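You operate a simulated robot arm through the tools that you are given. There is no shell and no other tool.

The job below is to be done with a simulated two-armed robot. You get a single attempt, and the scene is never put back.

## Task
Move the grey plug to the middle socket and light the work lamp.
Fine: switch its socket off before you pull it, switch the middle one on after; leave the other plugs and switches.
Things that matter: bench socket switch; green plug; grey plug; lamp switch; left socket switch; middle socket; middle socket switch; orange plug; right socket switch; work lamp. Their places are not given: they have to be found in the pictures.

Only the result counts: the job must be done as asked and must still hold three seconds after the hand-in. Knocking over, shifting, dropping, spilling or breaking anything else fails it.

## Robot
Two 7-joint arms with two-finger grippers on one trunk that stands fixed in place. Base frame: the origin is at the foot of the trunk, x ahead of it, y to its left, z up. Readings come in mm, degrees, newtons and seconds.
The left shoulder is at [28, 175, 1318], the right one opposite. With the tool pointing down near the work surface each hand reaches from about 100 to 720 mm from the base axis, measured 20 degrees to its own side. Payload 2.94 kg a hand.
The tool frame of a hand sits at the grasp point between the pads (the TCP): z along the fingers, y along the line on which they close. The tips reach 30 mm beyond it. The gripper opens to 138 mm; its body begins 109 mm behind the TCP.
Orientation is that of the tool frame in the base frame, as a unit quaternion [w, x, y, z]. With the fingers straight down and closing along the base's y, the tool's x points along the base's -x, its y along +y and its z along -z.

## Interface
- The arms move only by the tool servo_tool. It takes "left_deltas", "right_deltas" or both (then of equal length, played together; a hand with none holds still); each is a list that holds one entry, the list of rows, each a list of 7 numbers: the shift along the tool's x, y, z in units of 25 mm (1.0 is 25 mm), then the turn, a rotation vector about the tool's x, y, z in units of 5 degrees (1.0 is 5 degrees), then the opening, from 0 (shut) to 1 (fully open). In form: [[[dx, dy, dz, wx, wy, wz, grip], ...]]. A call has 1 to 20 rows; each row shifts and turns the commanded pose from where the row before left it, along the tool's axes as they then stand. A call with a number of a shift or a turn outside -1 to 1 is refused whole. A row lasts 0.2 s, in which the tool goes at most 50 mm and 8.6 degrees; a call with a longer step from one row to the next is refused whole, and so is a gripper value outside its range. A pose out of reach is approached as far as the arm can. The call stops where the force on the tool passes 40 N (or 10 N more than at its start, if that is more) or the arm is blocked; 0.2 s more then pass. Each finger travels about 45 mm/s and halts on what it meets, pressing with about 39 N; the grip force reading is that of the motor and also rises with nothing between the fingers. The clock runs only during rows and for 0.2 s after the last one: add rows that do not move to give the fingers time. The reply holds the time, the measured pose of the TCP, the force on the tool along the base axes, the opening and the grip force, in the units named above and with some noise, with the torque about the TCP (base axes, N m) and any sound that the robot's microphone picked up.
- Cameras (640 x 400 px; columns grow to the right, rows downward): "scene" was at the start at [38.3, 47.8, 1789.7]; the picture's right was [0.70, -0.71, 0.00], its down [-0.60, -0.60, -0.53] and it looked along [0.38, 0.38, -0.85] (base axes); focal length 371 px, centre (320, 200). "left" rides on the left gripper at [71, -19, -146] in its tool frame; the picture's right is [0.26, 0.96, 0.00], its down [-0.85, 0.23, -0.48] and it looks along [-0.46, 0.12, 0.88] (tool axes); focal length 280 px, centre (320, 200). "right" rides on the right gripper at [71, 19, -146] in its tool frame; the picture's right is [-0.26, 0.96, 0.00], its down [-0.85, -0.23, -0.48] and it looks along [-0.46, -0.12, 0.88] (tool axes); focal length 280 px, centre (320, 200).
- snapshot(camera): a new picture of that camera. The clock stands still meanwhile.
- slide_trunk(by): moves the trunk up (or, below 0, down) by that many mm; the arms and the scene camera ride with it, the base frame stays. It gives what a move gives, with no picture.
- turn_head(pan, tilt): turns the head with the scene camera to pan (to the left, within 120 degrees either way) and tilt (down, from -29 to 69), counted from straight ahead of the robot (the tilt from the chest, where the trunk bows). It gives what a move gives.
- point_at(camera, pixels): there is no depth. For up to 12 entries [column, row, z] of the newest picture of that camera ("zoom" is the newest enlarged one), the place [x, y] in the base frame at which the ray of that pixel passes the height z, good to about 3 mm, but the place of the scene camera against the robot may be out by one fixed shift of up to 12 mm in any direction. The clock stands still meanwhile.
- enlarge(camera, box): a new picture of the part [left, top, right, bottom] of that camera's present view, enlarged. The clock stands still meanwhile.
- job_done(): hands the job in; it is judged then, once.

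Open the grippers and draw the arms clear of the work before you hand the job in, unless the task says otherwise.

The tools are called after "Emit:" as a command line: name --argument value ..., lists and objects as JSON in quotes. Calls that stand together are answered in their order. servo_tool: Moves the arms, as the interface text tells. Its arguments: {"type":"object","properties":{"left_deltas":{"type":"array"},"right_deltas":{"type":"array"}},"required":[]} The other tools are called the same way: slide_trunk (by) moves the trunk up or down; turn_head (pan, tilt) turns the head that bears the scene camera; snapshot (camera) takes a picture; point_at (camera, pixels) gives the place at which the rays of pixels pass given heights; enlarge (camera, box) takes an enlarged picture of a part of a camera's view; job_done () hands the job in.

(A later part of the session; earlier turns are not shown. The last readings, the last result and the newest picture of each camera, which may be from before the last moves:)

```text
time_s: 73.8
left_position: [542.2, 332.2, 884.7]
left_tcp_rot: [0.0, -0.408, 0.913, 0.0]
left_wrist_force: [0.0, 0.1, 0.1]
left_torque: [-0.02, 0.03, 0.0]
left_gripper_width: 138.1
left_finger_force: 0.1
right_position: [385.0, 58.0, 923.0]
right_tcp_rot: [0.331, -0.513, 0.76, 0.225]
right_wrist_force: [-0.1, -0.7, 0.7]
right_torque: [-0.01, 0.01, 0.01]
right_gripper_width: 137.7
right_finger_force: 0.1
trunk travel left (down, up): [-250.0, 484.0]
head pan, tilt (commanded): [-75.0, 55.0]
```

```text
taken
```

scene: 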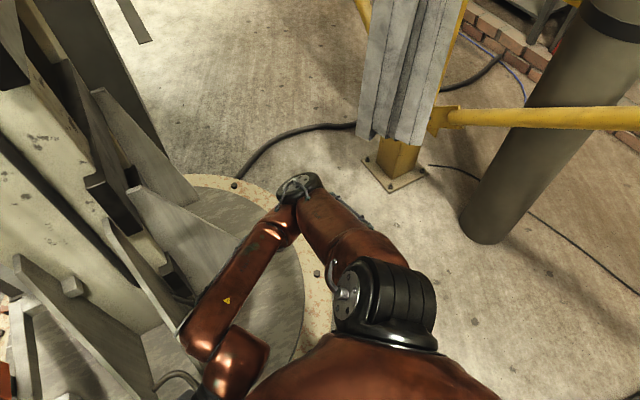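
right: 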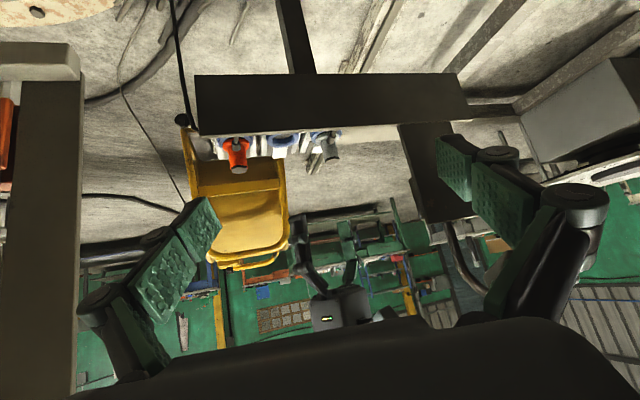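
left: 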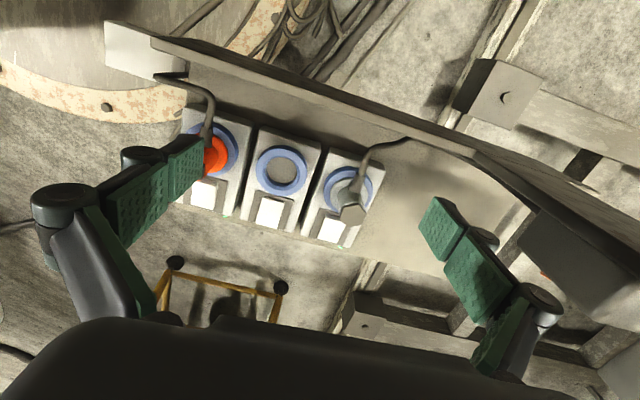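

The sockets now line up with the hand's closing line. I'll zoom in and take rays for the same points from this second viewpoint.

Emit:
enlarge --camera "left" --box '[160, 100, 400, 250]'

```text
2.67 times, centred on (280, 175) of left
```

zoom: 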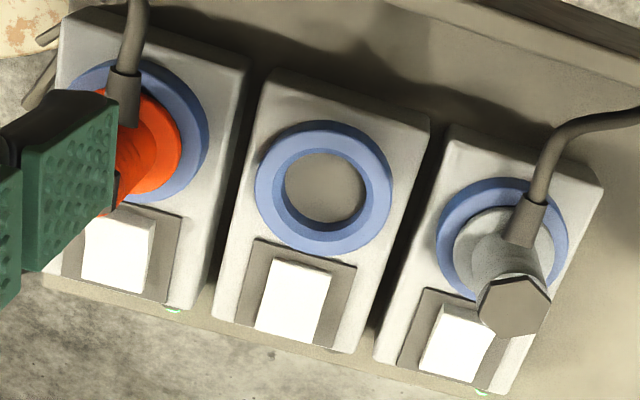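

I'll read rays from this zoom and look closer at the three rockers to learn which end is pressed for on and off.

Emit:
point_at --camera "zoom" --pixels '[[323, 187, 680], [323, 187, 720], [293, 301, 680], [293, 301, 720], [455, 343, 680], [455, 343, 720], [502, 238, 680], [502, 238, 720], [514, 305, 720], [514, 305, 800], [135, 130, 680], [135, 130, 720]]'

Emit:
enlarge --camera "left" --box '[230, 180, 310, 240]'

Emit:
enlarge --camera "left" --box '[300, 195, 380, 255]'

Emit:
enlarge --camera "left" --box '[165, 165, 245, 225]'

```text
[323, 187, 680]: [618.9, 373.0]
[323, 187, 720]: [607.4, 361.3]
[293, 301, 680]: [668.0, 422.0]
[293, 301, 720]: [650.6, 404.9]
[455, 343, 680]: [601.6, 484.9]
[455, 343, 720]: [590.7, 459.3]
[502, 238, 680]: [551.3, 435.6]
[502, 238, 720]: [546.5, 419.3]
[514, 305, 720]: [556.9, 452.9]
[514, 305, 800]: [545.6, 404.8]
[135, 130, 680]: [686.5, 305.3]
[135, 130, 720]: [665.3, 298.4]
```

```text
6.67 times, centred on (270, 210) of left
```

zoom: 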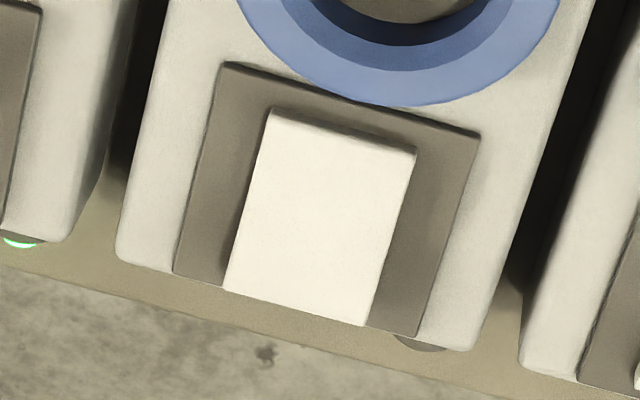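

```text
6.67 times, centred on (340, 225) of left
```

zoom: 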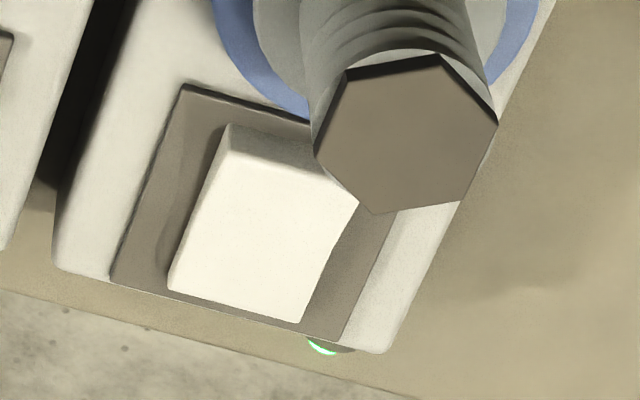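

```text
6.67 times, centred on (205, 195) of left
```

zoom: 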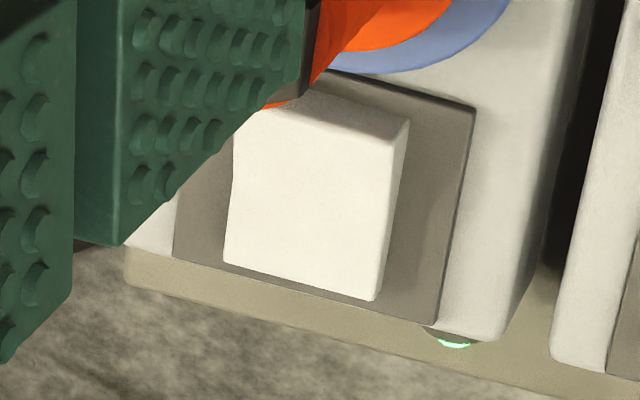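

With the rockers up close: on the lit sockets the front end (nearest the ring) stands up, and on the dark middle socket the back end stands up. So I press the left rocker's front end for off and the middle rocker's back end for on. I'll close the gripper for pressing and come lower to fix positions better.

Emit:
servo_tool --left_deltas '[[[0, 0, 0, 0, 0, 0, 0], [0, 0, 0, 0, 0, 0, 0], [0, 0, 0, 0, 0, 0, 0], [0, 0, 0, 0, 0, 0, 0], [0, 0, 0, 0, 0, 0, 0], [0, 0, 0, 0, 0, 0, 0], [0, 0, 0, 0, 0, 0, 0], [0, 0, 0, 0, 0, 0, 0], [0, 0.5, 0.6, 0, 0, 0, 0], [0, 0.5, 0.6, 0, 0, 0, 0]]]'

Emit:
snapshot --camera "left"

Emit:
enlarge --camera "left" --box '[200, 100, 440, 250]'

```text
time_s: 76.0
left_position: [523.5, 347.7, 853.6]
left_tcp_rot: [-0.002, -0.407, 0.913, 0.0]
left_wrist_force: [-0.6, 0.0, 0.5]
left_torque: [0.01, -0.01, 0.04]
left_gripper_width: 0.0
left_finger_force: 28.1
right_position: [385.6, 58.3, 922.9]
right_tcp_rot: [0.331, -0.513, 0.759, 0.226]
right_wrist_force: [-0.5, -0.6, 0.4]
right_torque: [-0.01, -0.03, 0.01]
right_gripper_width: 138.0
right_finger_force: 0.0
trunk travel left (down, up): [-250.0, 484.0]
head pan, tilt (commanded): [-75.0, 55.0]
```

```text
taken
```

left: 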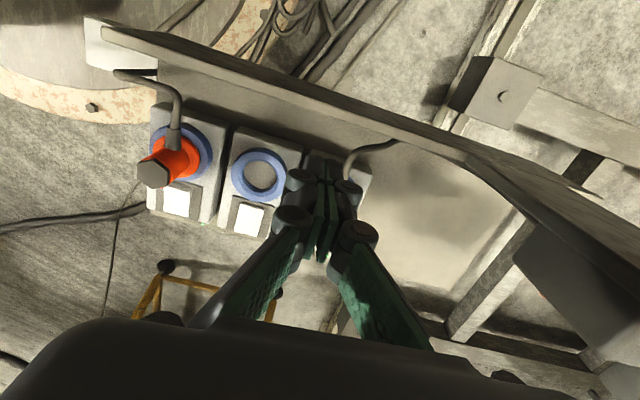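

```text
2.67 times, centred on (320, 175) of left
```

zoom: 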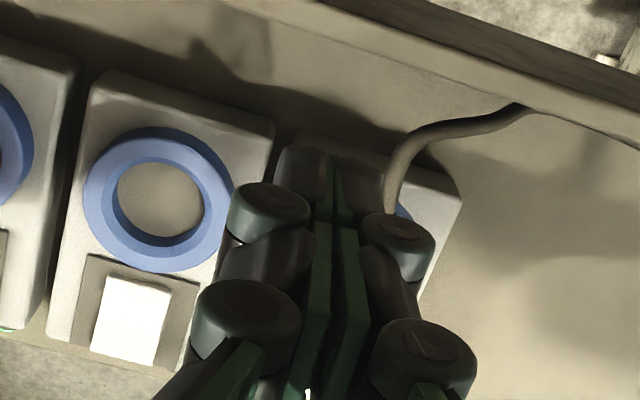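

The closed fingers hide the left socket, so I'll work from coordinates. I'll take more rays on the middle and orange sockets from here: middle ring zoom (157,200), middle rocker (132,318).

Emit:
point_at --camera "zoom" --pixels '[[157, 200, 670], [157, 200, 710], [132, 318, 670], [132, 318, 710]]'

Emit:
turn_head --pan 40 --tilt 48

Emit:
snapshot --camera "scene"

Emit:
enlarge --camera "scene" --box '[260, 180, 440, 300]'

```text
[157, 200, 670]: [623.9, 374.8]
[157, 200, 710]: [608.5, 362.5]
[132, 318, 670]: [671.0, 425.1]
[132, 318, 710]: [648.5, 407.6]
```

```text
time_s: 78.0
left_position: [524.4, 348.6, 853.3]
left_tcp_rot: [0.0, -0.407, 0.913, 0.0]
left_wrist_force: [0.3, 0.0, 0.4]
left_torque: [-0.01, 0.01, 0.01]
left_gripper_width: 0.1
left_finger_force: 28.4
right_position: [385.6, 57.4, 923.9]
right_tcp_rot: [0.332, -0.512, 0.76, 0.225]
right_wrist_force: [-0.4, -0.2, -1.0]
right_torque: [0.03, 0.02, 0.0]
right_gripper_width: 137.8
right_finger_force: 0.0
trunk travel left (down, up): [-250.0, 484.0]
head pan, tilt (commanded): [40.0, 48.0]
```

```text
taken
```

scene: 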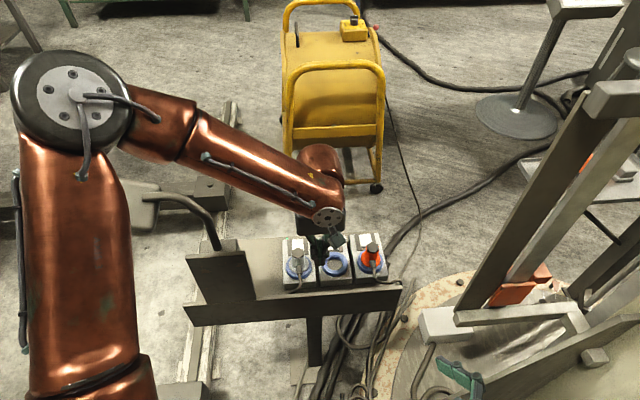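

```text
3.33 times, centred on (350, 240) of scene
```

zoom: 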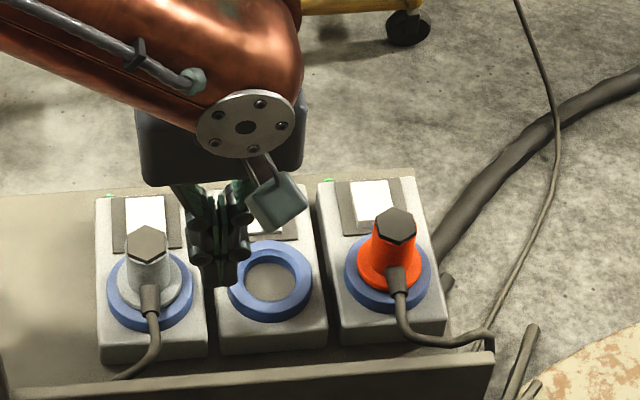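

Combining rays, I estimate the middle ring at (615,374,682), strip spacing about 96 mm, the left rocker centre near (597,488,685), and the back direction (0.70,0.71). I'll move the closed fingers above the left rocker's front half, at about (588,480), staying high.

Emit:
servo_tool --left_deltas '[[[-0.941, 0.269, 0, 0, 0, 0, 0], [-0.941, 0.269, 0, 0, 0, 0, 0], [-0.941, 0.269, 0, 0, 0, 0, 0], [-0.941, 0.269, 0, 0, 0, 0, 0], [-0.941, 0.269, 0, 0, 0, 0, 0], [-0.941, 0.269, 0, 0, 0, 0, 0], [0, 0, 0, 0, 0, 0.5, 0]]]'

Emit:
snapshot --camera "left"

Emit:
snapshot --camera "scene"

Emit:
enlarge --camera "scene" --box '[240, 170, 420, 290]'

```text
time_s: 79.6
left_position: [589.0, 480.3, 854.9]
left_tcp_rot: [0.001, -0.387, 0.922, 0.0]
left_wrist_force: [-0.4, -0.4, 0.7]
left_torque: [0.02, 0.03, 0.01]
left_gripper_width: 0.0
left_finger_force: 28.6
right_position: [385.6, 57.3, 923.8]
right_tcp_rot: [0.331, -0.513, 0.759, 0.226]
right_wrist_force: [-1.3, -0.4, -0.6]
right_torque: [-0.01, 0.0, 0.02]
right_gripper_width: 138.0
right_finger_force: 0.0
trunk travel left (down, up): [-250.0, 484.0]
head pan, tilt (commanded): [40.0, 48.0]
```

```text
taken
```

left: 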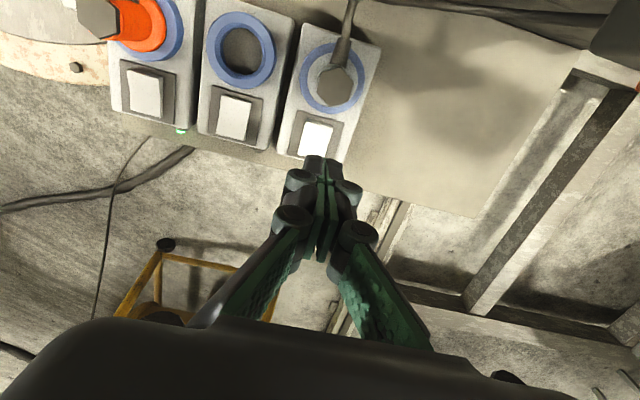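

```text
taken
```

scene: 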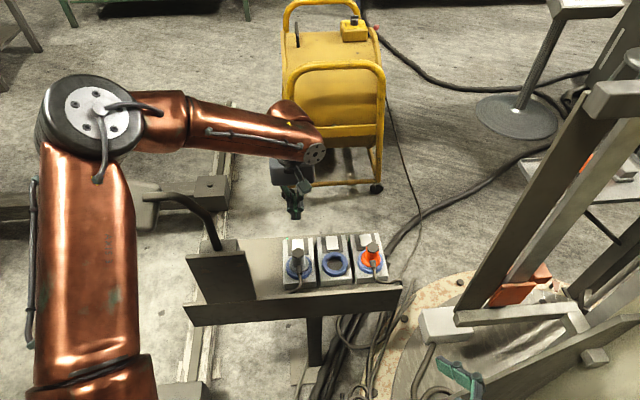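

```text
3.33 times, centred on (330, 230) of scene
```

zoom: 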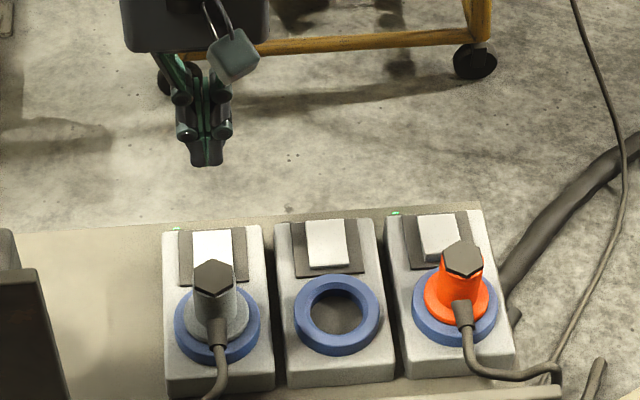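

The fingertips hang beyond the strip at this height, and the left camera sees the left rocker at (317,138), its ring at (332,78) and the middle ring at (240,50). I'll zoom for accurate rays.

Emit:
enlarge --camera "left" --box '[180, 0, 400, 180]'

```text
2.22 times, centred on (290, 90) of left
```

zoom: 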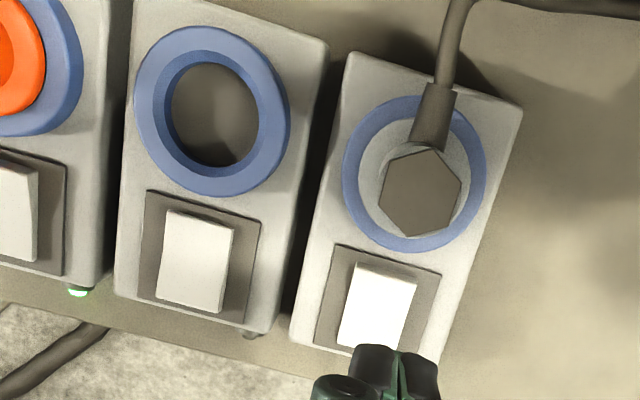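

Clear top view: left ring at zoom (415,174), hex top (420,192), left rocker frame centre (378,305), middle ring (212,111), middle frame (197,257). I'll take rays for these.

Emit:
point_at --camera "zoom" --pixels '[[415, 174, 680], [415, 174, 720], [378, 305, 680], [378, 305, 720], [212, 111, 680], [212, 111, 720], [197, 257, 680], [197, 257, 720], [420, 192, 720], [420, 192, 760], [485, 100, 650], [470, 390, 650]]'

```text
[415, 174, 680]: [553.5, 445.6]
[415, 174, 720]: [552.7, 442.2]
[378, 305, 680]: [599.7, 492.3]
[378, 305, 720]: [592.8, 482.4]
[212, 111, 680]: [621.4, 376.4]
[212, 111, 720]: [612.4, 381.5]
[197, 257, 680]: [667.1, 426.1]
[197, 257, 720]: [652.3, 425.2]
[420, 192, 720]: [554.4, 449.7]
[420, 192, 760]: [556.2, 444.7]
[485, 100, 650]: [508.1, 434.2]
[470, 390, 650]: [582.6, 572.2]
```

Views now agree: left ring (554,446), middle ring (623,376), left rocker centre (599.5,491.5) near z = 682, grey plug top about z = 750, strip at 45°. I'll go down over the left rocker's front half, stopping about 20 mm above it.

Emit:
servo_tool --left_deltas '[[[-0.13, 0, 0.8, 0, 0, 0, 0], [0, 0, 0.9, 0, 0, 0, 0], [0, 0, 0.9, 0, 0, 0, 0], [0, 0, 0.9, 0, 0, 0, 0], [0, 0, 0.9, 0, 0, 0, 0]]]'

Emit:
enlarge --camera "scene" --box '[240, 170, 420, 290]'

Emit:
snapshot --camera "left"

```text
time_s: 80.8
left_position: [590.1, 481.6, 743.4]
left_tcp_rot: [-0.001, -0.387, 0.922, -0.001]
left_wrist_force: [-0.2, -0.1, -0.4]
left_torque: [0.02, 0.0, 0.0]
left_gripper_width: 0.2
left_finger_force: 29.0
right_position: [386.1, 58.3, 923.7]
right_tcp_rot: [0.331, -0.513, 0.759, 0.226]
right_wrist_force: [-0.2, -0.5, 0.3]
right_torque: [0.0, 0.03, 0.01]
right_gripper_width: 138.0
right_finger_force: 0.1
trunk travel left (down, up): [-250.0, 484.0]
head pan, tilt (commanded): [40.0, 48.0]
```

```text
3.33 times, centred on (330, 230) of scene
```

zoom: 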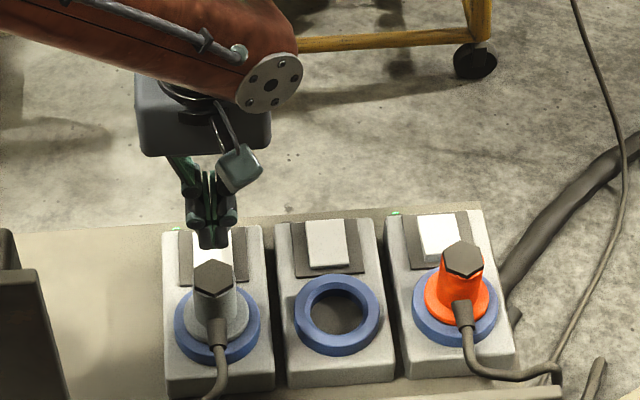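

```text
taken
```

left: 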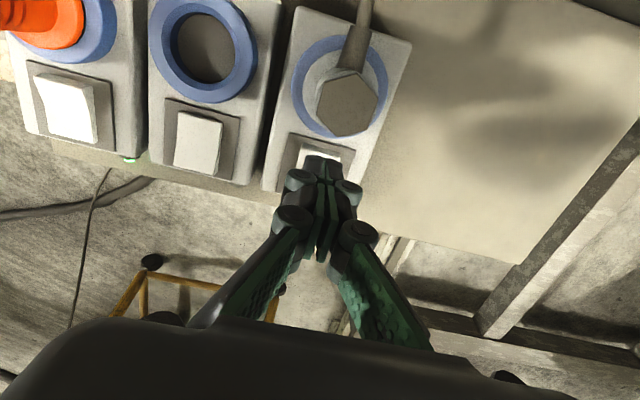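

The tips are at about z = 713 and look close to the rocker's front edge near (320,150). I'll zoom in to check before pressing.

Emit:
enlarge --camera "left" --box '[250, 90, 410, 210]'

Emit:
enlarge --camera "scene" --box '[275, 205, 345, 255]'

```text
3.33 times, centred on (330, 150) of left
```

zoom: 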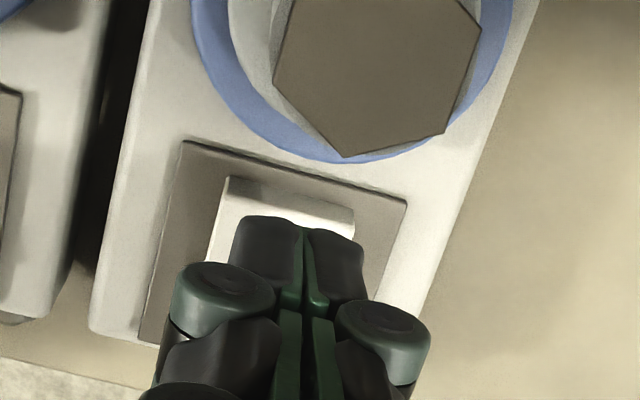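

```text
8.00 times, centred on (310, 230) of scene
```

zoom: 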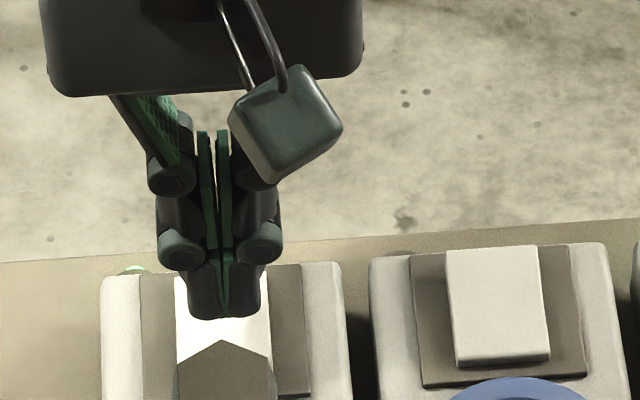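

The tip's front edge will land on the rocker's raised front end, which is what I want. I'll press down in small steps and watch the force and the LED.

Emit:
servo_tool --left_deltas '[[[0, 0, 0.2, 0, 0, 0, 0], [0, 0, 0.2, 0, 0, 0, 0], [0, 0, 0.2, 0, 0, 0, 0], [0, 0, 0.2, 0, 0, 0, 0]]]'

Emit:
enlarge --camera "scene" --box '[275, 205, 345, 255]'

```text
time_s: 81.8
left_position: [590.8, 482.0, 724.5]
left_tcp_rot: [0.0, -0.387, 0.922, 0.0]
left_wrist_force: [-0.7, -0.1, 0.0]
left_torque: [-0.01, 0.0, -0.03]
left_gripper_width: 0.0
left_finger_force: 28.0
right_position: [386.2, 56.7, 923.8]
right_tcp_rot: [0.331, -0.512, 0.759, 0.225]
right_wrist_force: [-0.4, 0.0, 0.2]
right_torque: [-0.02, -0.01, 0.02]
right_gripper_width: 137.9
right_finger_force: 0.0
trunk travel left (down, up): [-250.0, 484.0]
head pan, tilt (commanded): [40.0, 48.0]
```

```text
8.00 times, centred on (310, 230) of scene
```

zoom: 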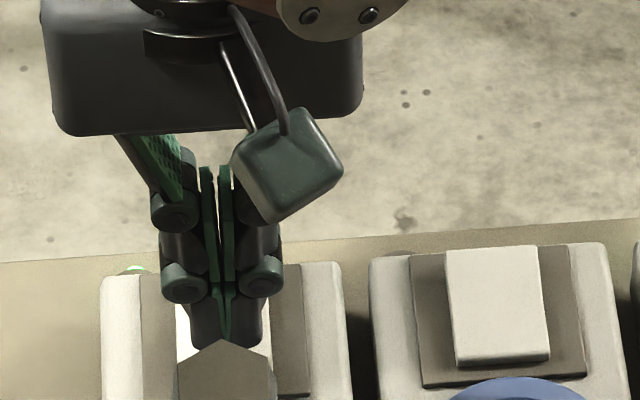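

No contact yet with the tips near z = 694. I'll continue down in smaller steps.

Emit:
servo_tool --left_deltas '[[[0, 0, 0.12, 0, 0, 0, 0], [0, 0, 0.12, 0, 0, 0, 0], [0, 0, 0.12, 0, 0, 0, 0]]]'

Emit:
enlarge --camera "scene" --box '[275, 205, 345, 255]'

```text
time_s: 82.6
left_position: [589.4, 481.9, 714.8]
left_tcp_rot: [-0.001, -0.388, 0.922, 0.0]
left_wrist_force: [-0.5, -0.8, 0.4]
left_torque: [-0.01, -0.01, -0.02]
left_gripper_width: 0.0
left_finger_force: 28.6
right_position: [385.2, 56.8, 924.4]
right_tcp_rot: [0.33, -0.513, 0.76, 0.226]
right_wrist_force: [0.0, -0.1, 0.3]
right_torque: [-0.01, 0.0, -0.02]
right_gripper_width: 137.9
right_finger_force: 0.1
trunk travel left (down, up): [-250.0, 484.0]
head pan, tilt (commanded): [40.0, 48.0]
```

```text
8.00 times, centred on (310, 230) of scene
```

zoom: 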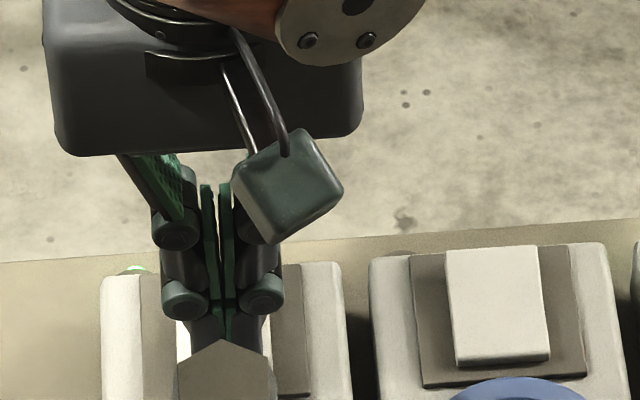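

Still no contact at tip z near 685. I'll keep going in 3 mm steps.

Emit:
servo_tool --left_deltas '[[[0, 0, 0.12, 0, 0, 0, 0], [0, 0, 0.12, 0, 0, 0, 0]]]'

Emit:
enlarge --camera "left" --box '[250, 90, 410, 210]'

```text
time_s: 83.2
left_position: [590.6, 480.7, 708.5]
left_tcp_rot: [-0.001, -0.386, 0.922, 0.001]
left_wrist_force: [-1.1, -0.3, 0.1]
left_torque: [-0.02, 0.0, -0.03]
left_gripper_width: 0.0
left_finger_force: 28.4
right_position: [385.2, 58.5, 923.9]
right_tcp_rot: [0.331, -0.513, 0.759, 0.225]
right_wrist_force: [-0.3, 0.0, -0.1]
right_torque: [-0.01, 0.01, -0.01]
right_gripper_width: 137.8
right_finger_force: 0.1
trunk travel left (down, up): [-250.0, 484.0]
head pan, tilt (commanded): [40.0, 48.0]
```

```text
3.33 times, centred on (330, 150) of left
```

zoom: 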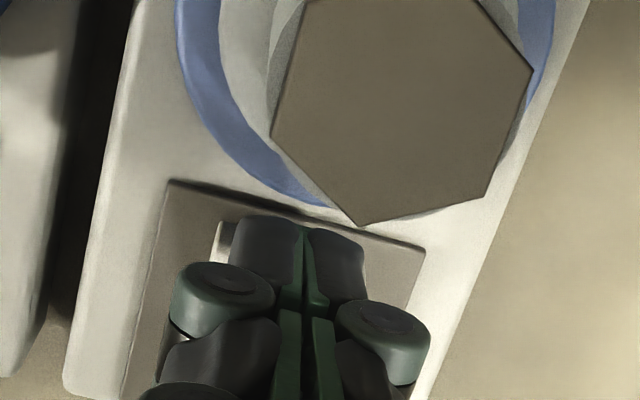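

The tip nearly covers the rocker's front edge and there's no force yet. I'll continue in 3 mm steps.

Emit:
servo_tool --left_deltas '[[[0, 0, 0.12, 0, 0, 0, 0], [0, 0, 0.12, 0, 0, 0, 0]]]'

```text
time_s: 83.8
left_position: [588.7, 482.2, 704.4]
left_tcp_rot: [0.0, -0.387, 0.922, 0.0]
left_wrist_force: [-0.2, 0.2, -0.3]
left_torque: [0.0, 0.03, 0.0]
left_gripper_width: 0.0
left_finger_force: 27.9
right_position: [385.4, 57.8, 923.4]
right_tcp_rot: [0.33, -0.513, 0.76, 0.226]
right_wrist_force: [0.8, -0.3, 0.1]
right_torque: [0.01, 0.0, 0.02]
right_gripper_width: 138.1
right_finger_force: 0.1
trunk travel left (down, up): [-250.0, 484.0]
head pan, tilt (commanded): [40.0, 48.0]
```

Tip at about z = 674 with force still near zero. I'll go on another few millimetres.

Emit:
servo_tool --left_deltas '[[[0, 0, 0.12, 0, 0, 0, 0], [0, 0, 0.12, 0, 0, 0, 0]]]'

Emit:
enlarge --camera "scene" --box '[275, 205, 345, 255]'

Emit:
enlarge --camera "left" --box '[250, 90, 410, 210]'

```text
time_s: 84.4
left_position: [585.2, 483.1, 701.1]
left_tcp_rot: [0.0, -0.387, 0.922, -0.001]
left_wrist_force: [0.3, -0.8, -0.8]
left_torque: [0.03, -0.02, -0.02]
left_gripper_width: 0.1
left_finger_force: 28.2
left hand out of reach, approached as far as the arm can: row 1
right_position: [386.0, 56.3, 923.7]
right_tcp_rot: [0.33, -0.513, 0.76, 0.225]
right_wrist_force: [-0.6, -0.2, 0.6]
right_torque: [0.03, 0.02, 0.01]
right_gripper_width: 138.1
right_finger_force: 0.0
trunk travel left (down, up): [-250.0, 484.0]
head pan, tilt (commanded): [40.0, 48.0]
```

```text
8.00 times, centred on (310, 230) of scene
```

zoom: 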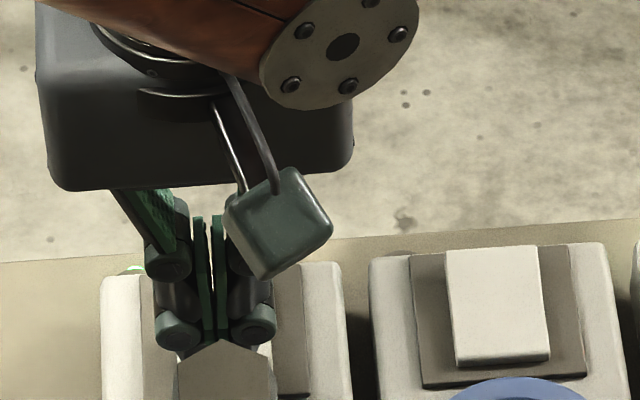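

```text
3.33 times, centred on (330, 150) of left
```

zoom: 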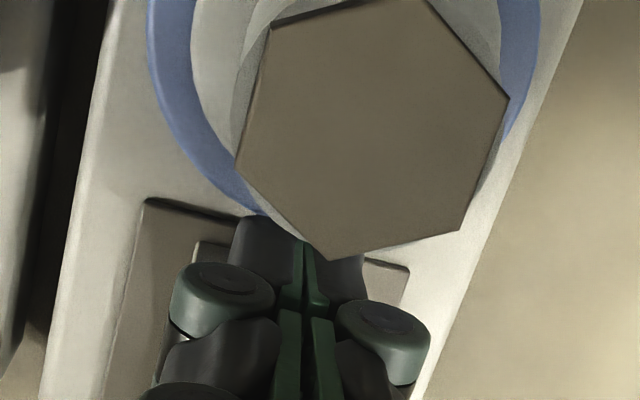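

The arm reached its limit at (585,483,701) without touching the rocker, so I need the trunk lower. I'll lift the hand straight up first, then drop the trunk another 100 mm. The elbow is near z = 1340, well above the lamp.

Emit:
servo_tool --left_deltas '[[[0, 0, -0.8, 0, 0, 0, 0], [0, 0, -1, 0, 0, 0, 0], [0, 0, -1, 0, 0, 0, 0], [0, 0, -1, 0, 0, 0, 0], [0, 0, -1, 0, 0, 0, 0], [0, 0, -1, 0, 0, 0, 0]]]'

Emit:
slide_trunk --by -60

Emit:
snapshot --camera "right"

Emit:
snapshot --camera "scene"

```text
time_s: 85.8
left_position: [587.6, 481.6, 845.6]
left_tcp_rot: [0.0, -0.386, 0.923, 0.001]
left_wrist_force: [0.7, -0.6, 0.9]
left_torque: [0.02, -0.02, -0.01]
left_gripper_width: 0.0
left_finger_force: 28.3
right_position: [384.8, 57.8, 923.7]
right_tcp_rot: [0.331, -0.513, 0.759, 0.226]
right_wrist_force: [0.3, 0.3, -0.2]
right_torque: [0.0, -0.03, 0.0]
right_gripper_width: 138.0
right_finger_force: 0.0
trunk travel left (down, up): [-250.0, 484.0]
head pan, tilt (commanded): [40.0, 48.0]
```

```text
time_s: 86.8
left_position: [587.1, 481.4, 785.2]
left_tcp_rot: [0.0, -0.386, 0.922, -0.001]
left_wrist_force: [0.7, -0.9, 0.9]
left_torque: [0.02, -0.01, 0.01]
left_gripper_width: 0.3
left_finger_force: 28.3
right_position: [385.7, 56.7, 864.2]
right_tcp_rot: [0.33, -0.513, 0.759, 0.226]
right_wrist_force: [0.0, -0.6, -0.5]
right_torque: [0.01, 0.01, -0.01]
right_gripper_width: 138.1
right_finger_force: 0.1
trunk travel left (down, up): [-190.0, 544.0]
head pan, tilt (commanded): [40.0, 48.0]
```

```text
taken
```

right: 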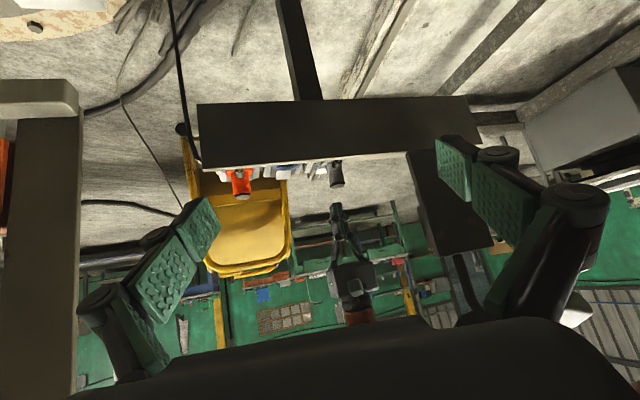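

```text
taken
```

scene: 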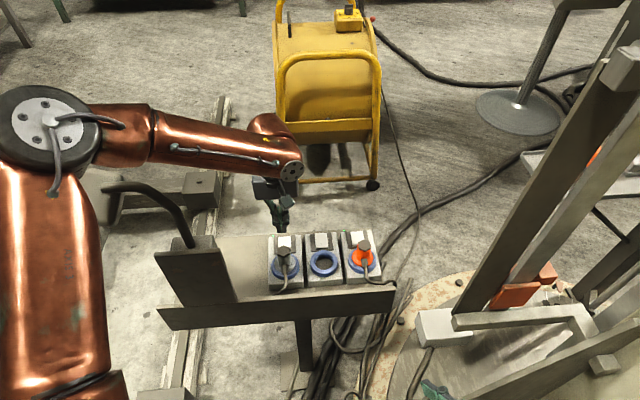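

The trunk is at -300 and the right hand followed exactly this time. I'll go down again over the left rocker's front half, first to about 8 mm above where I stopped before.

Emit:
servo_tool --left_deltas '[[[-0.12, 0, 0.7, 0, 0, 0, 0], [0, 0, 0.8, 0, 0, 0, 0], [0, 0, 0.8, 0, 0, 0, 0], [0, 0, 0.6, 0, 0, 0, 0], [0, 0, 0.2, 0, 0, 0, 0]]]'

Emit:
enlarge --camera "left" --box '[250, 90, 410, 210]'

```text
time_s: 88.0
left_position: [589.7, 483.8, 706.3]
left_tcp_rot: [0.0, -0.387, 0.922, -0.001]
left_wrist_force: [-0.4, 0.3, 0.1]
left_torque: [-0.01, -0.02, -0.01]
left_gripper_width: 0.0
left_finger_force: 28.3
right_position: [385.5, 56.1, 863.3]
right_tcp_rot: [0.331, -0.513, 0.759, 0.227]
right_wrist_force: [0.0, 0.1, -1.3]
right_torque: [-0.02, 0.01, 0.01]
right_gripper_width: 138.0
right_finger_force: 0.1
trunk travel left (down, up): [-190.0, 544.0]
head pan, tilt (commanded): [40.0, 48.0]
```

```text
3.33 times, centred on (330, 150) of left
```

zoom: 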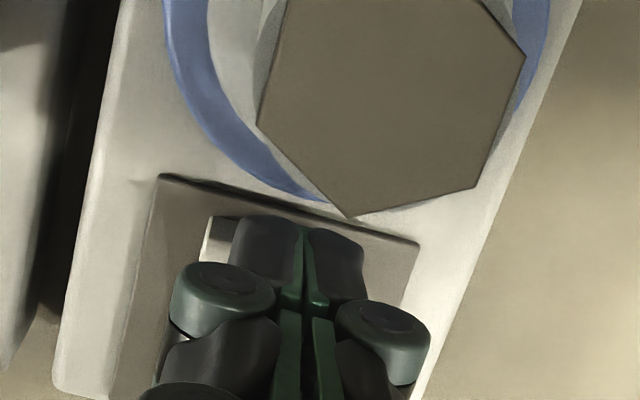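

The tip is over the rocker's front end at tip z near 676, with no contact yet. I'll go down in 3 mm steps.

Emit:
servo_tool --left_deltas '[[[0, 0, 0.12, 0, 0, 0, 0], [0, 0, 0.12, 0, 0, 0, 0], [0, 0, 0.12, 0, 0, 0, 0]]]'

Emit:
enlarge --camera "scene" --box '[240, 205, 380, 305]'

```text
time_s: 88.8
left_position: [588.9, 485.4, 696.7]
left_tcp_rot: [0.0, -0.387, 0.922, 0.0]
left_wrist_force: [0.0, 0.2, 1.0]
left_torque: [-0.02, 0.02, 0.01]
left_gripper_width: 0.0
left_finger_force: 27.7
right_position: [386.1, 57.7, 863.9]
right_tcp_rot: [0.33, -0.513, 0.76, 0.226]
right_wrist_force: [0.4, 0.1, -0.2]
right_torque: [-0.03, -0.01, 0.01]
right_gripper_width: 138.0
right_finger_force: 0.0
trunk travel left (down, up): [-190.0, 544.0]
head pan, tilt (commanded): [40.0, 48.0]
```

```text
4.00 times, centred on (310, 255) of scene
```

zoom: 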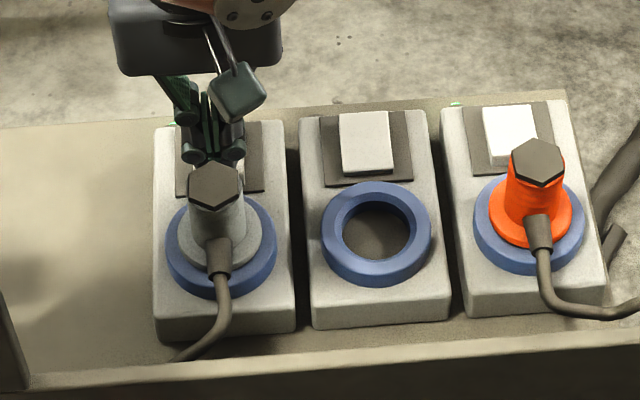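

Tip z near 667, still nothing and the LED is still green. I'll keep stepping down.

Emit:
servo_tool --left_deltas '[[[0, 0, 0.12, 0, 0, 0, 0], [0, 0, 0.12, 0, 0, 0, 0]]]'

Emit:
enlarge --camera "left" --box '[250, 90, 410, 210]'

```text
time_s: 89.4
left_position: [589.0, 484.0, 691.7]
left_tcp_rot: [-0.001, -0.387, 0.922, 0.0]
left_wrist_force: [0.0, 0.1, 1.1]
left_torque: [0.03, 0.0, -0.04]
left_gripper_width: 0.1
left_finger_force: 28.2
right_position: [386.5, 56.9, 863.7]
right_tcp_rot: [0.331, -0.513, 0.76, 0.226]
right_wrist_force: [-0.4, -0.1, -0.8]
right_torque: [-0.02, -0.02, 0.0]
right_gripper_width: 138.0
right_finger_force: 0.0
trunk travel left (down, up): [-190.0, 544.0]
head pan, tilt (commanded): [40.0, 48.0]
```

```text
3.33 times, centred on (330, 150) of left
```

zoom: 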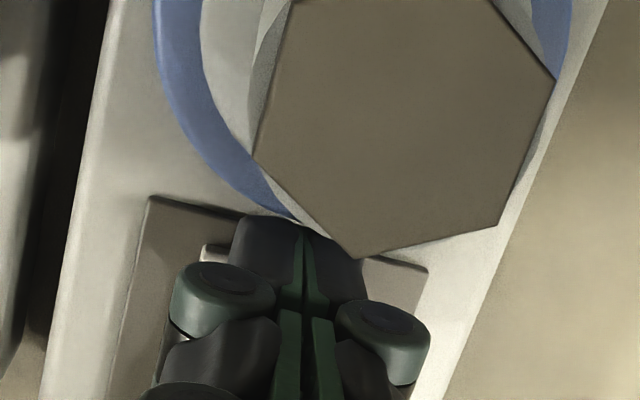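

The tip still covers the rocker's front end but slightly ahead of it. I'll shift back about 4 mm and continue stepping down.

Emit:
servo_tool --left_deltas '[[[-0.16, 0, 0, 0, 0, 0, 0], [0, 0, 0.12, 0, 0, 0, 0], [0, 0, 0.12, 0, 0, 0, 0]]]'

```text
time_s: 90.2
left_position: [593.0, 486.1, 690.9]
left_tcp_rot: [0.003, -0.386, 0.922, 0.0]
left_wrist_force: [-6.6, 1.9, 36.7]
left_torque: [0.43, -0.08, -0.13]
left_gripper_width: 6.1
left_finger_force: 27.9
right_position: [384.7, 57.1, 865.3]
right_tcp_rot: [0.332, -0.513, 0.759, 0.225]
right_wrist_force: [0.3, -0.4, -0.2]
right_torque: [0.03, -0.01, -0.02]
right_gripper_width: 138.3
right_finger_force: 0.1
trunk travel left (down, up): [-190.0, 544.0]
head pan, tilt (commanded): [40.0, 48.0]
```

Contact: 36.7 N upward at TCP z = 691. I'll check the LED and the rocker.

Emit:
enlarge --camera "scene" --box '[250, 215, 320, 265]'

Emit:
enlarge --camera "left" --box '[250, 90, 410, 210]'

```text
8.00 times, centred on (285, 240) of scene
```

zoom: 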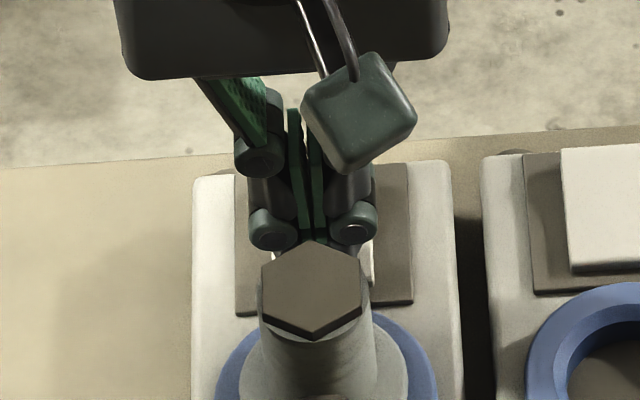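

```text
3.33 times, centred on (330, 150) of left
```

zoom: 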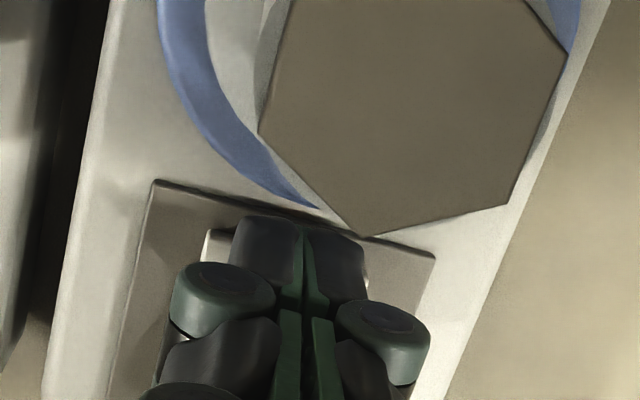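

The green LED at the left socket's back corner no longer shows. I'll lift off and confirm.

Emit:
servo_tool --left_deltas '[[[0, 0, -0.4, 0, 0, 0, 0], [0, 0, -0.8, 0, 0, 0, 0], [0, 0, -1, 0, 0, 0, 0], [0, 0, -1, 0, 0, 0, 0], [0, 0, -1, 0, 0, 0, 0]]]'

Emit:
enlarge --camera "scene" --box '[240, 205, 380, 305]'

Emit:
enlarge --camera "left" --box '[180, 0, 400, 180]'

```text
time_s: 91.4
left_position: [592.2, 486.9, 790.8]
left_tcp_rot: [0.0, -0.388, 0.922, 0.001]
left_wrist_force: [-0.8, -0.2, 0.9]
left_torque: [-0.02, -0.03, -0.03]
left_gripper_width: 0.0
left_finger_force: 28.3
right_position: [385.0, 58.0, 863.1]
right_tcp_rot: [0.331, -0.514, 0.759, 0.226]
right_wrist_force: [0.0, 0.2, 0.9]
right_torque: [0.01, -0.03, 0.0]
right_gripper_width: 137.9
right_finger_force: 0.1
trunk travel left (down, up): [-190.0, 544.0]
head pan, tilt (commanded): [40.0, 48.0]
```

```text
4.00 times, centred on (310, 255) of scene
```

zoom: 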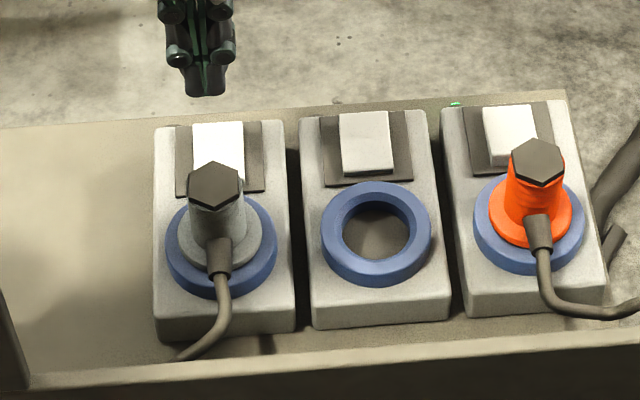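

```text
2.22 times, centred on (290, 90) of left
```

zoom: 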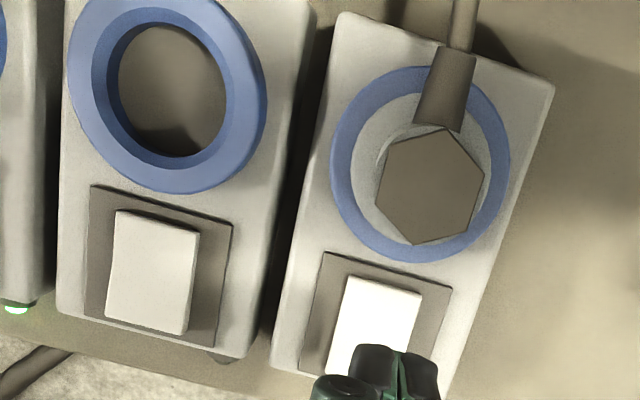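

Confirmed: the left LED is off and its rocker's back end is now up, while the right LED stays green. Contact came at tip z near 661, so the boxes sit lower than I thought. I'll take fresh rays from this nearly overhead view for the plug and the middle ring.

Emit:
point_at --camera "zoom" --pixels '[[420.5, 164, 640], [420.5, 164, 680], [430, 187, 710], [430, 187, 750], [167, 92, 640], [167, 92, 680], [152, 272, 640], [152, 272, 680], [450, 90, 660], [450, 90, 690]]'

```text
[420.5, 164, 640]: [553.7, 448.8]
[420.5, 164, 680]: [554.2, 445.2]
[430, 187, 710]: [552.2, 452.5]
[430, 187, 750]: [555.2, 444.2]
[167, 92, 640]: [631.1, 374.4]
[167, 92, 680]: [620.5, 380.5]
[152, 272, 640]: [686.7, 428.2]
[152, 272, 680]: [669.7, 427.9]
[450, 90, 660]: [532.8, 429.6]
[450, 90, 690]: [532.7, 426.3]
```

Everything fits now: plug axis (554,447) with its top near z = 735, middle ring (624,377) near z = 667, spacing 98.8 mm at 45°. I'll move above the grey plug and open the gripper to straddle it.

Emit:
servo_tool --left_deltas '[[[0, 0, -0.5, 0, 0, 0.1, 0.3], [0.74, 0, 0, 0, 0, 0, 0.55], [0.74, 0, 0, 0, 0, 0, 0.55], [0.73, -0.03, 0, 0, 0, 0, 0.55], [0, 0, 0, 0, 0, 0, 0.55], [0, 0, 0, 0, 0, 0, 0.55]]]'

Emit:
snapshot --camera "left"

Emit:
enlarge --camera "scene" --box '[220, 205, 360, 305]'

```text
time_s: 92.8
left_position: [554.8, 447.1, 803.6]
left_tcp_rot: [0.0, -0.382, 0.924, 0.0]
left_wrist_force: [-0.4, -0.9, -0.3]
left_torque: [0.02, -0.01, -0.04]
left_gripper_width: 76.2
left_finger_force: 0.0
right_position: [385.8, 57.2, 863.9]
right_tcp_rot: [0.331, -0.513, 0.759, 0.226]
right_wrist_force: [-0.2, -0.8, 0.5]
right_torque: [-0.01, 0.02, 0.0]
right_gripper_width: 138.1
right_finger_force: 0.1
trunk travel left (down, up): [-190.0, 544.0]
head pan, tilt (commanded): [40.0, 48.0]
```

```text
taken
```

left: 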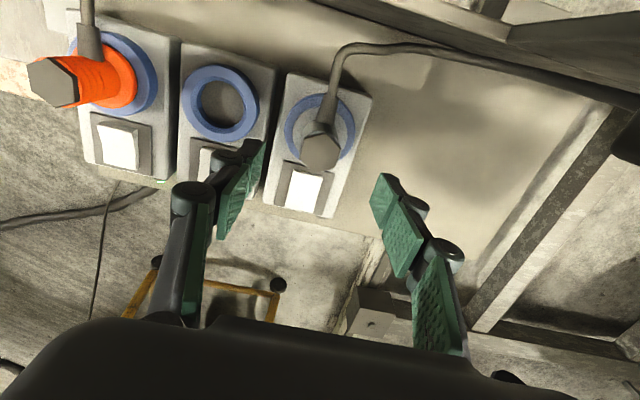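

```text
4.00 times, centred on (290, 255) of scene
```

zoom: 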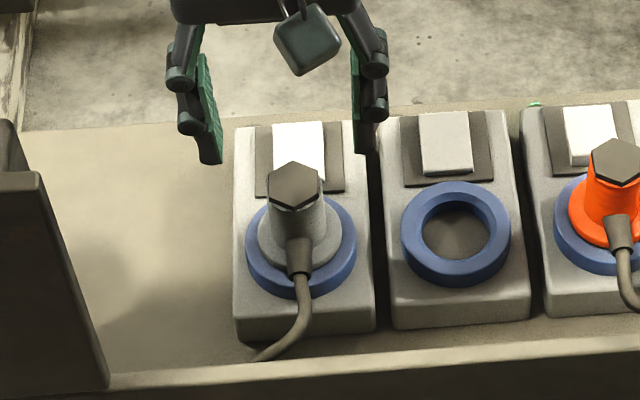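

The open fingers straddle the plug on both sides with clear gaps. I'll lower straight down to about z = 722.

Emit:
servo_tool --left_deltas '[[[0, 0, 0.8, 0, 0, 0, 0.55], [0, 0, 0.8, 0, 0, 0, 0.55], [0, 0, 0.8, 0, 0, 0, 0.55], [0, 0, 0.8, 0, 0, 0, 0.55]]]'

Emit:
snapshot --camera "left"

Emit:
enlarge --camera "scene" --box '[220, 205, 360, 305]'

```text
time_s: 93.8
left_position: [553.9, 447.3, 722.6]
left_tcp_rot: [0.0, -0.384, 0.923, 0.0]
left_wrist_force: [-0.2, 1.1, 0.1]
left_torque: [0.05, 0.03, -0.01]
left_gripper_width: 76.1
left_finger_force: 0.0
right_position: [385.5, 56.9, 862.8]
right_tcp_rot: [0.331, -0.513, 0.759, 0.227]
right_wrist_force: [0.2, -0.2, 0.5]
right_torque: [0.01, -0.02, 0.0]
right_gripper_width: 138.0
right_finger_force: 0.0
trunk travel left (down, up): [-190.0, 544.0]
head pan, tilt (commanded): [40.0, 48.0]
```

```text
taken
```

left: 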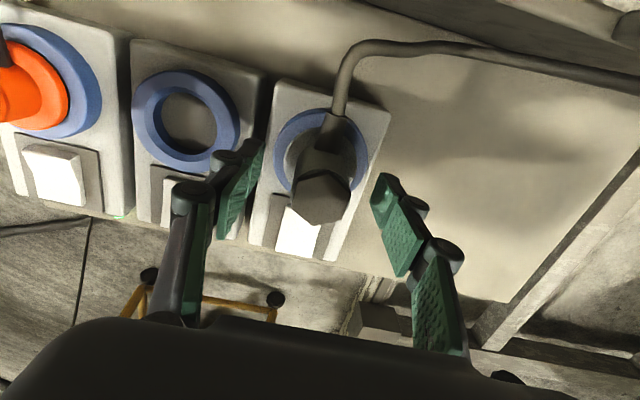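

```text
4.00 times, centred on (290, 255) of scene
```

zoom: 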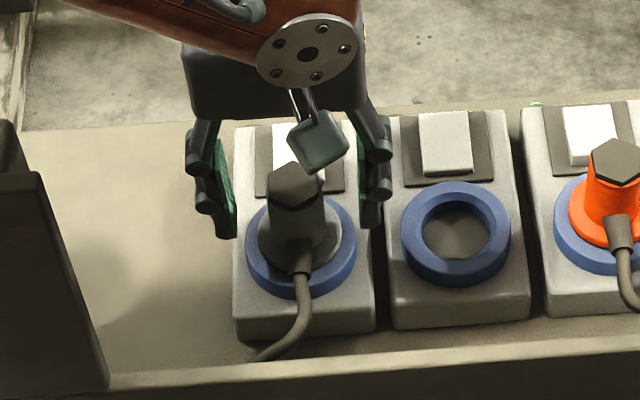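

The plug sits centred between the pads: the TCP projects to about (320,191), right on the plug body. I'll close on it.

Emit:
servo_tool --left_deltas '[[[0, 0, 0, 0, 0, 0, 0.3], [0, 0, 0, 0, 0, 0, 0], [0, 0, 0, 0, 0, 0, 0], [0, 0, 0, 0, 0, 0, 0], [0, 0, 0, 0, 0, 0, 0], [0, 0, 0, 0, 0, 0, 0]]]'

Emit:
snapshot --camera "left"

Emit:
enlarge --camera "scene" --box '[220, 205, 360, 305]'

```text
time_s: 95.2
left_position: [554.3, 448.8, 722.1]
left_tcp_rot: [0.0, -0.383, 0.924, -0.001]
left_wrist_force: [-0.7, 0.8, 0.1]
left_torque: [0.0, 0.01, 0.0]
left_gripper_width: 33.9
left_finger_force: 38.3
right_position: [385.2, 58.7, 864.0]
right_tcp_rot: [0.33, -0.513, 0.759, 0.226]
right_wrist_force: [0.0, -1.0, 0.8]
right_torque: [0.01, 0.01, 0.0]
right_gripper_width: 138.0
right_finger_force: 0.0
trunk travel left (down, up): [-190.0, 544.0]
head pan, tilt (commanded): [40.0, 48.0]
```

```text
taken
```

left: 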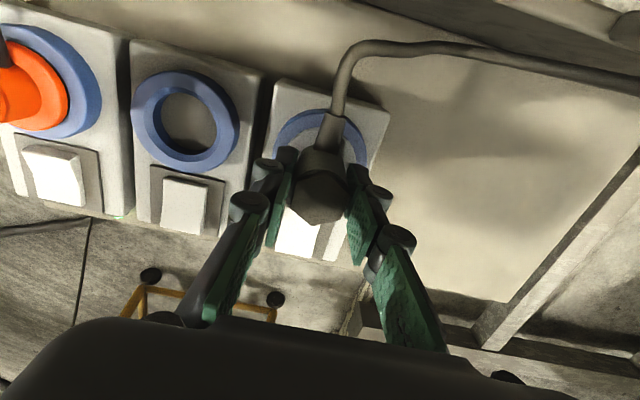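

```text
4.00 times, centred on (290, 255) of scene
```

zoom: 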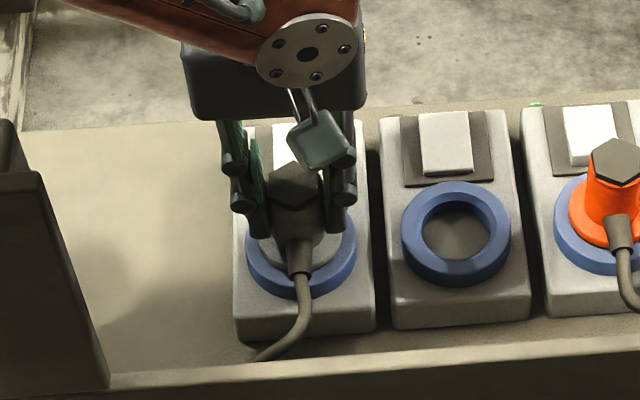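

Gripped at 33.9 mm with 38 N. The left socket is off, so I'll pull the plug straight up in small steps.

Emit:
servo_tool --left_deltas '[[[0, 0, -0.1, 0, 0, 0, 0], [0, 0, -0.15, 0, 0, 0, 0], [0, 0, -0.2, 0, 0, 0, 0], [0, 0, -0.2, 0, 0, 0, 0], [0, 0, -0.2, 0, 0, 0, 0]]]'

Emit:
enlarge --camera "scene" --box '[220, 205, 360, 305]'

```text
time_s: 96.4
left_position: [554.3, 447.4, 745.7]
left_tcp_rot: [-0.001, -0.382, 0.924, 0.001]
left_wrist_force: [-0.1, -0.3, -0.9]
left_torque: [0.02, -0.02, -0.01]
left_gripper_width: 34.0
left_finger_force: 38.4
right_position: [385.5, 57.5, 863.3]
right_tcp_rot: [0.33, -0.513, 0.759, 0.226]
right_wrist_force: [-0.2, -0.8, 0.0]
right_torque: [-0.04, -0.01, 0.02]
right_gripper_width: 137.9
right_finger_force: 0.1
trunk travel left (down, up): [-190.0, 544.0]
head pan, tilt (commanded): [40.0, 48.0]
```

```text
4.00 times, centred on (290, 255) of scene
```

zoom: 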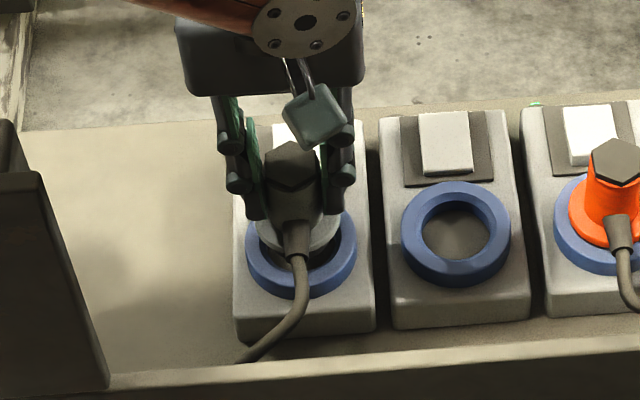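

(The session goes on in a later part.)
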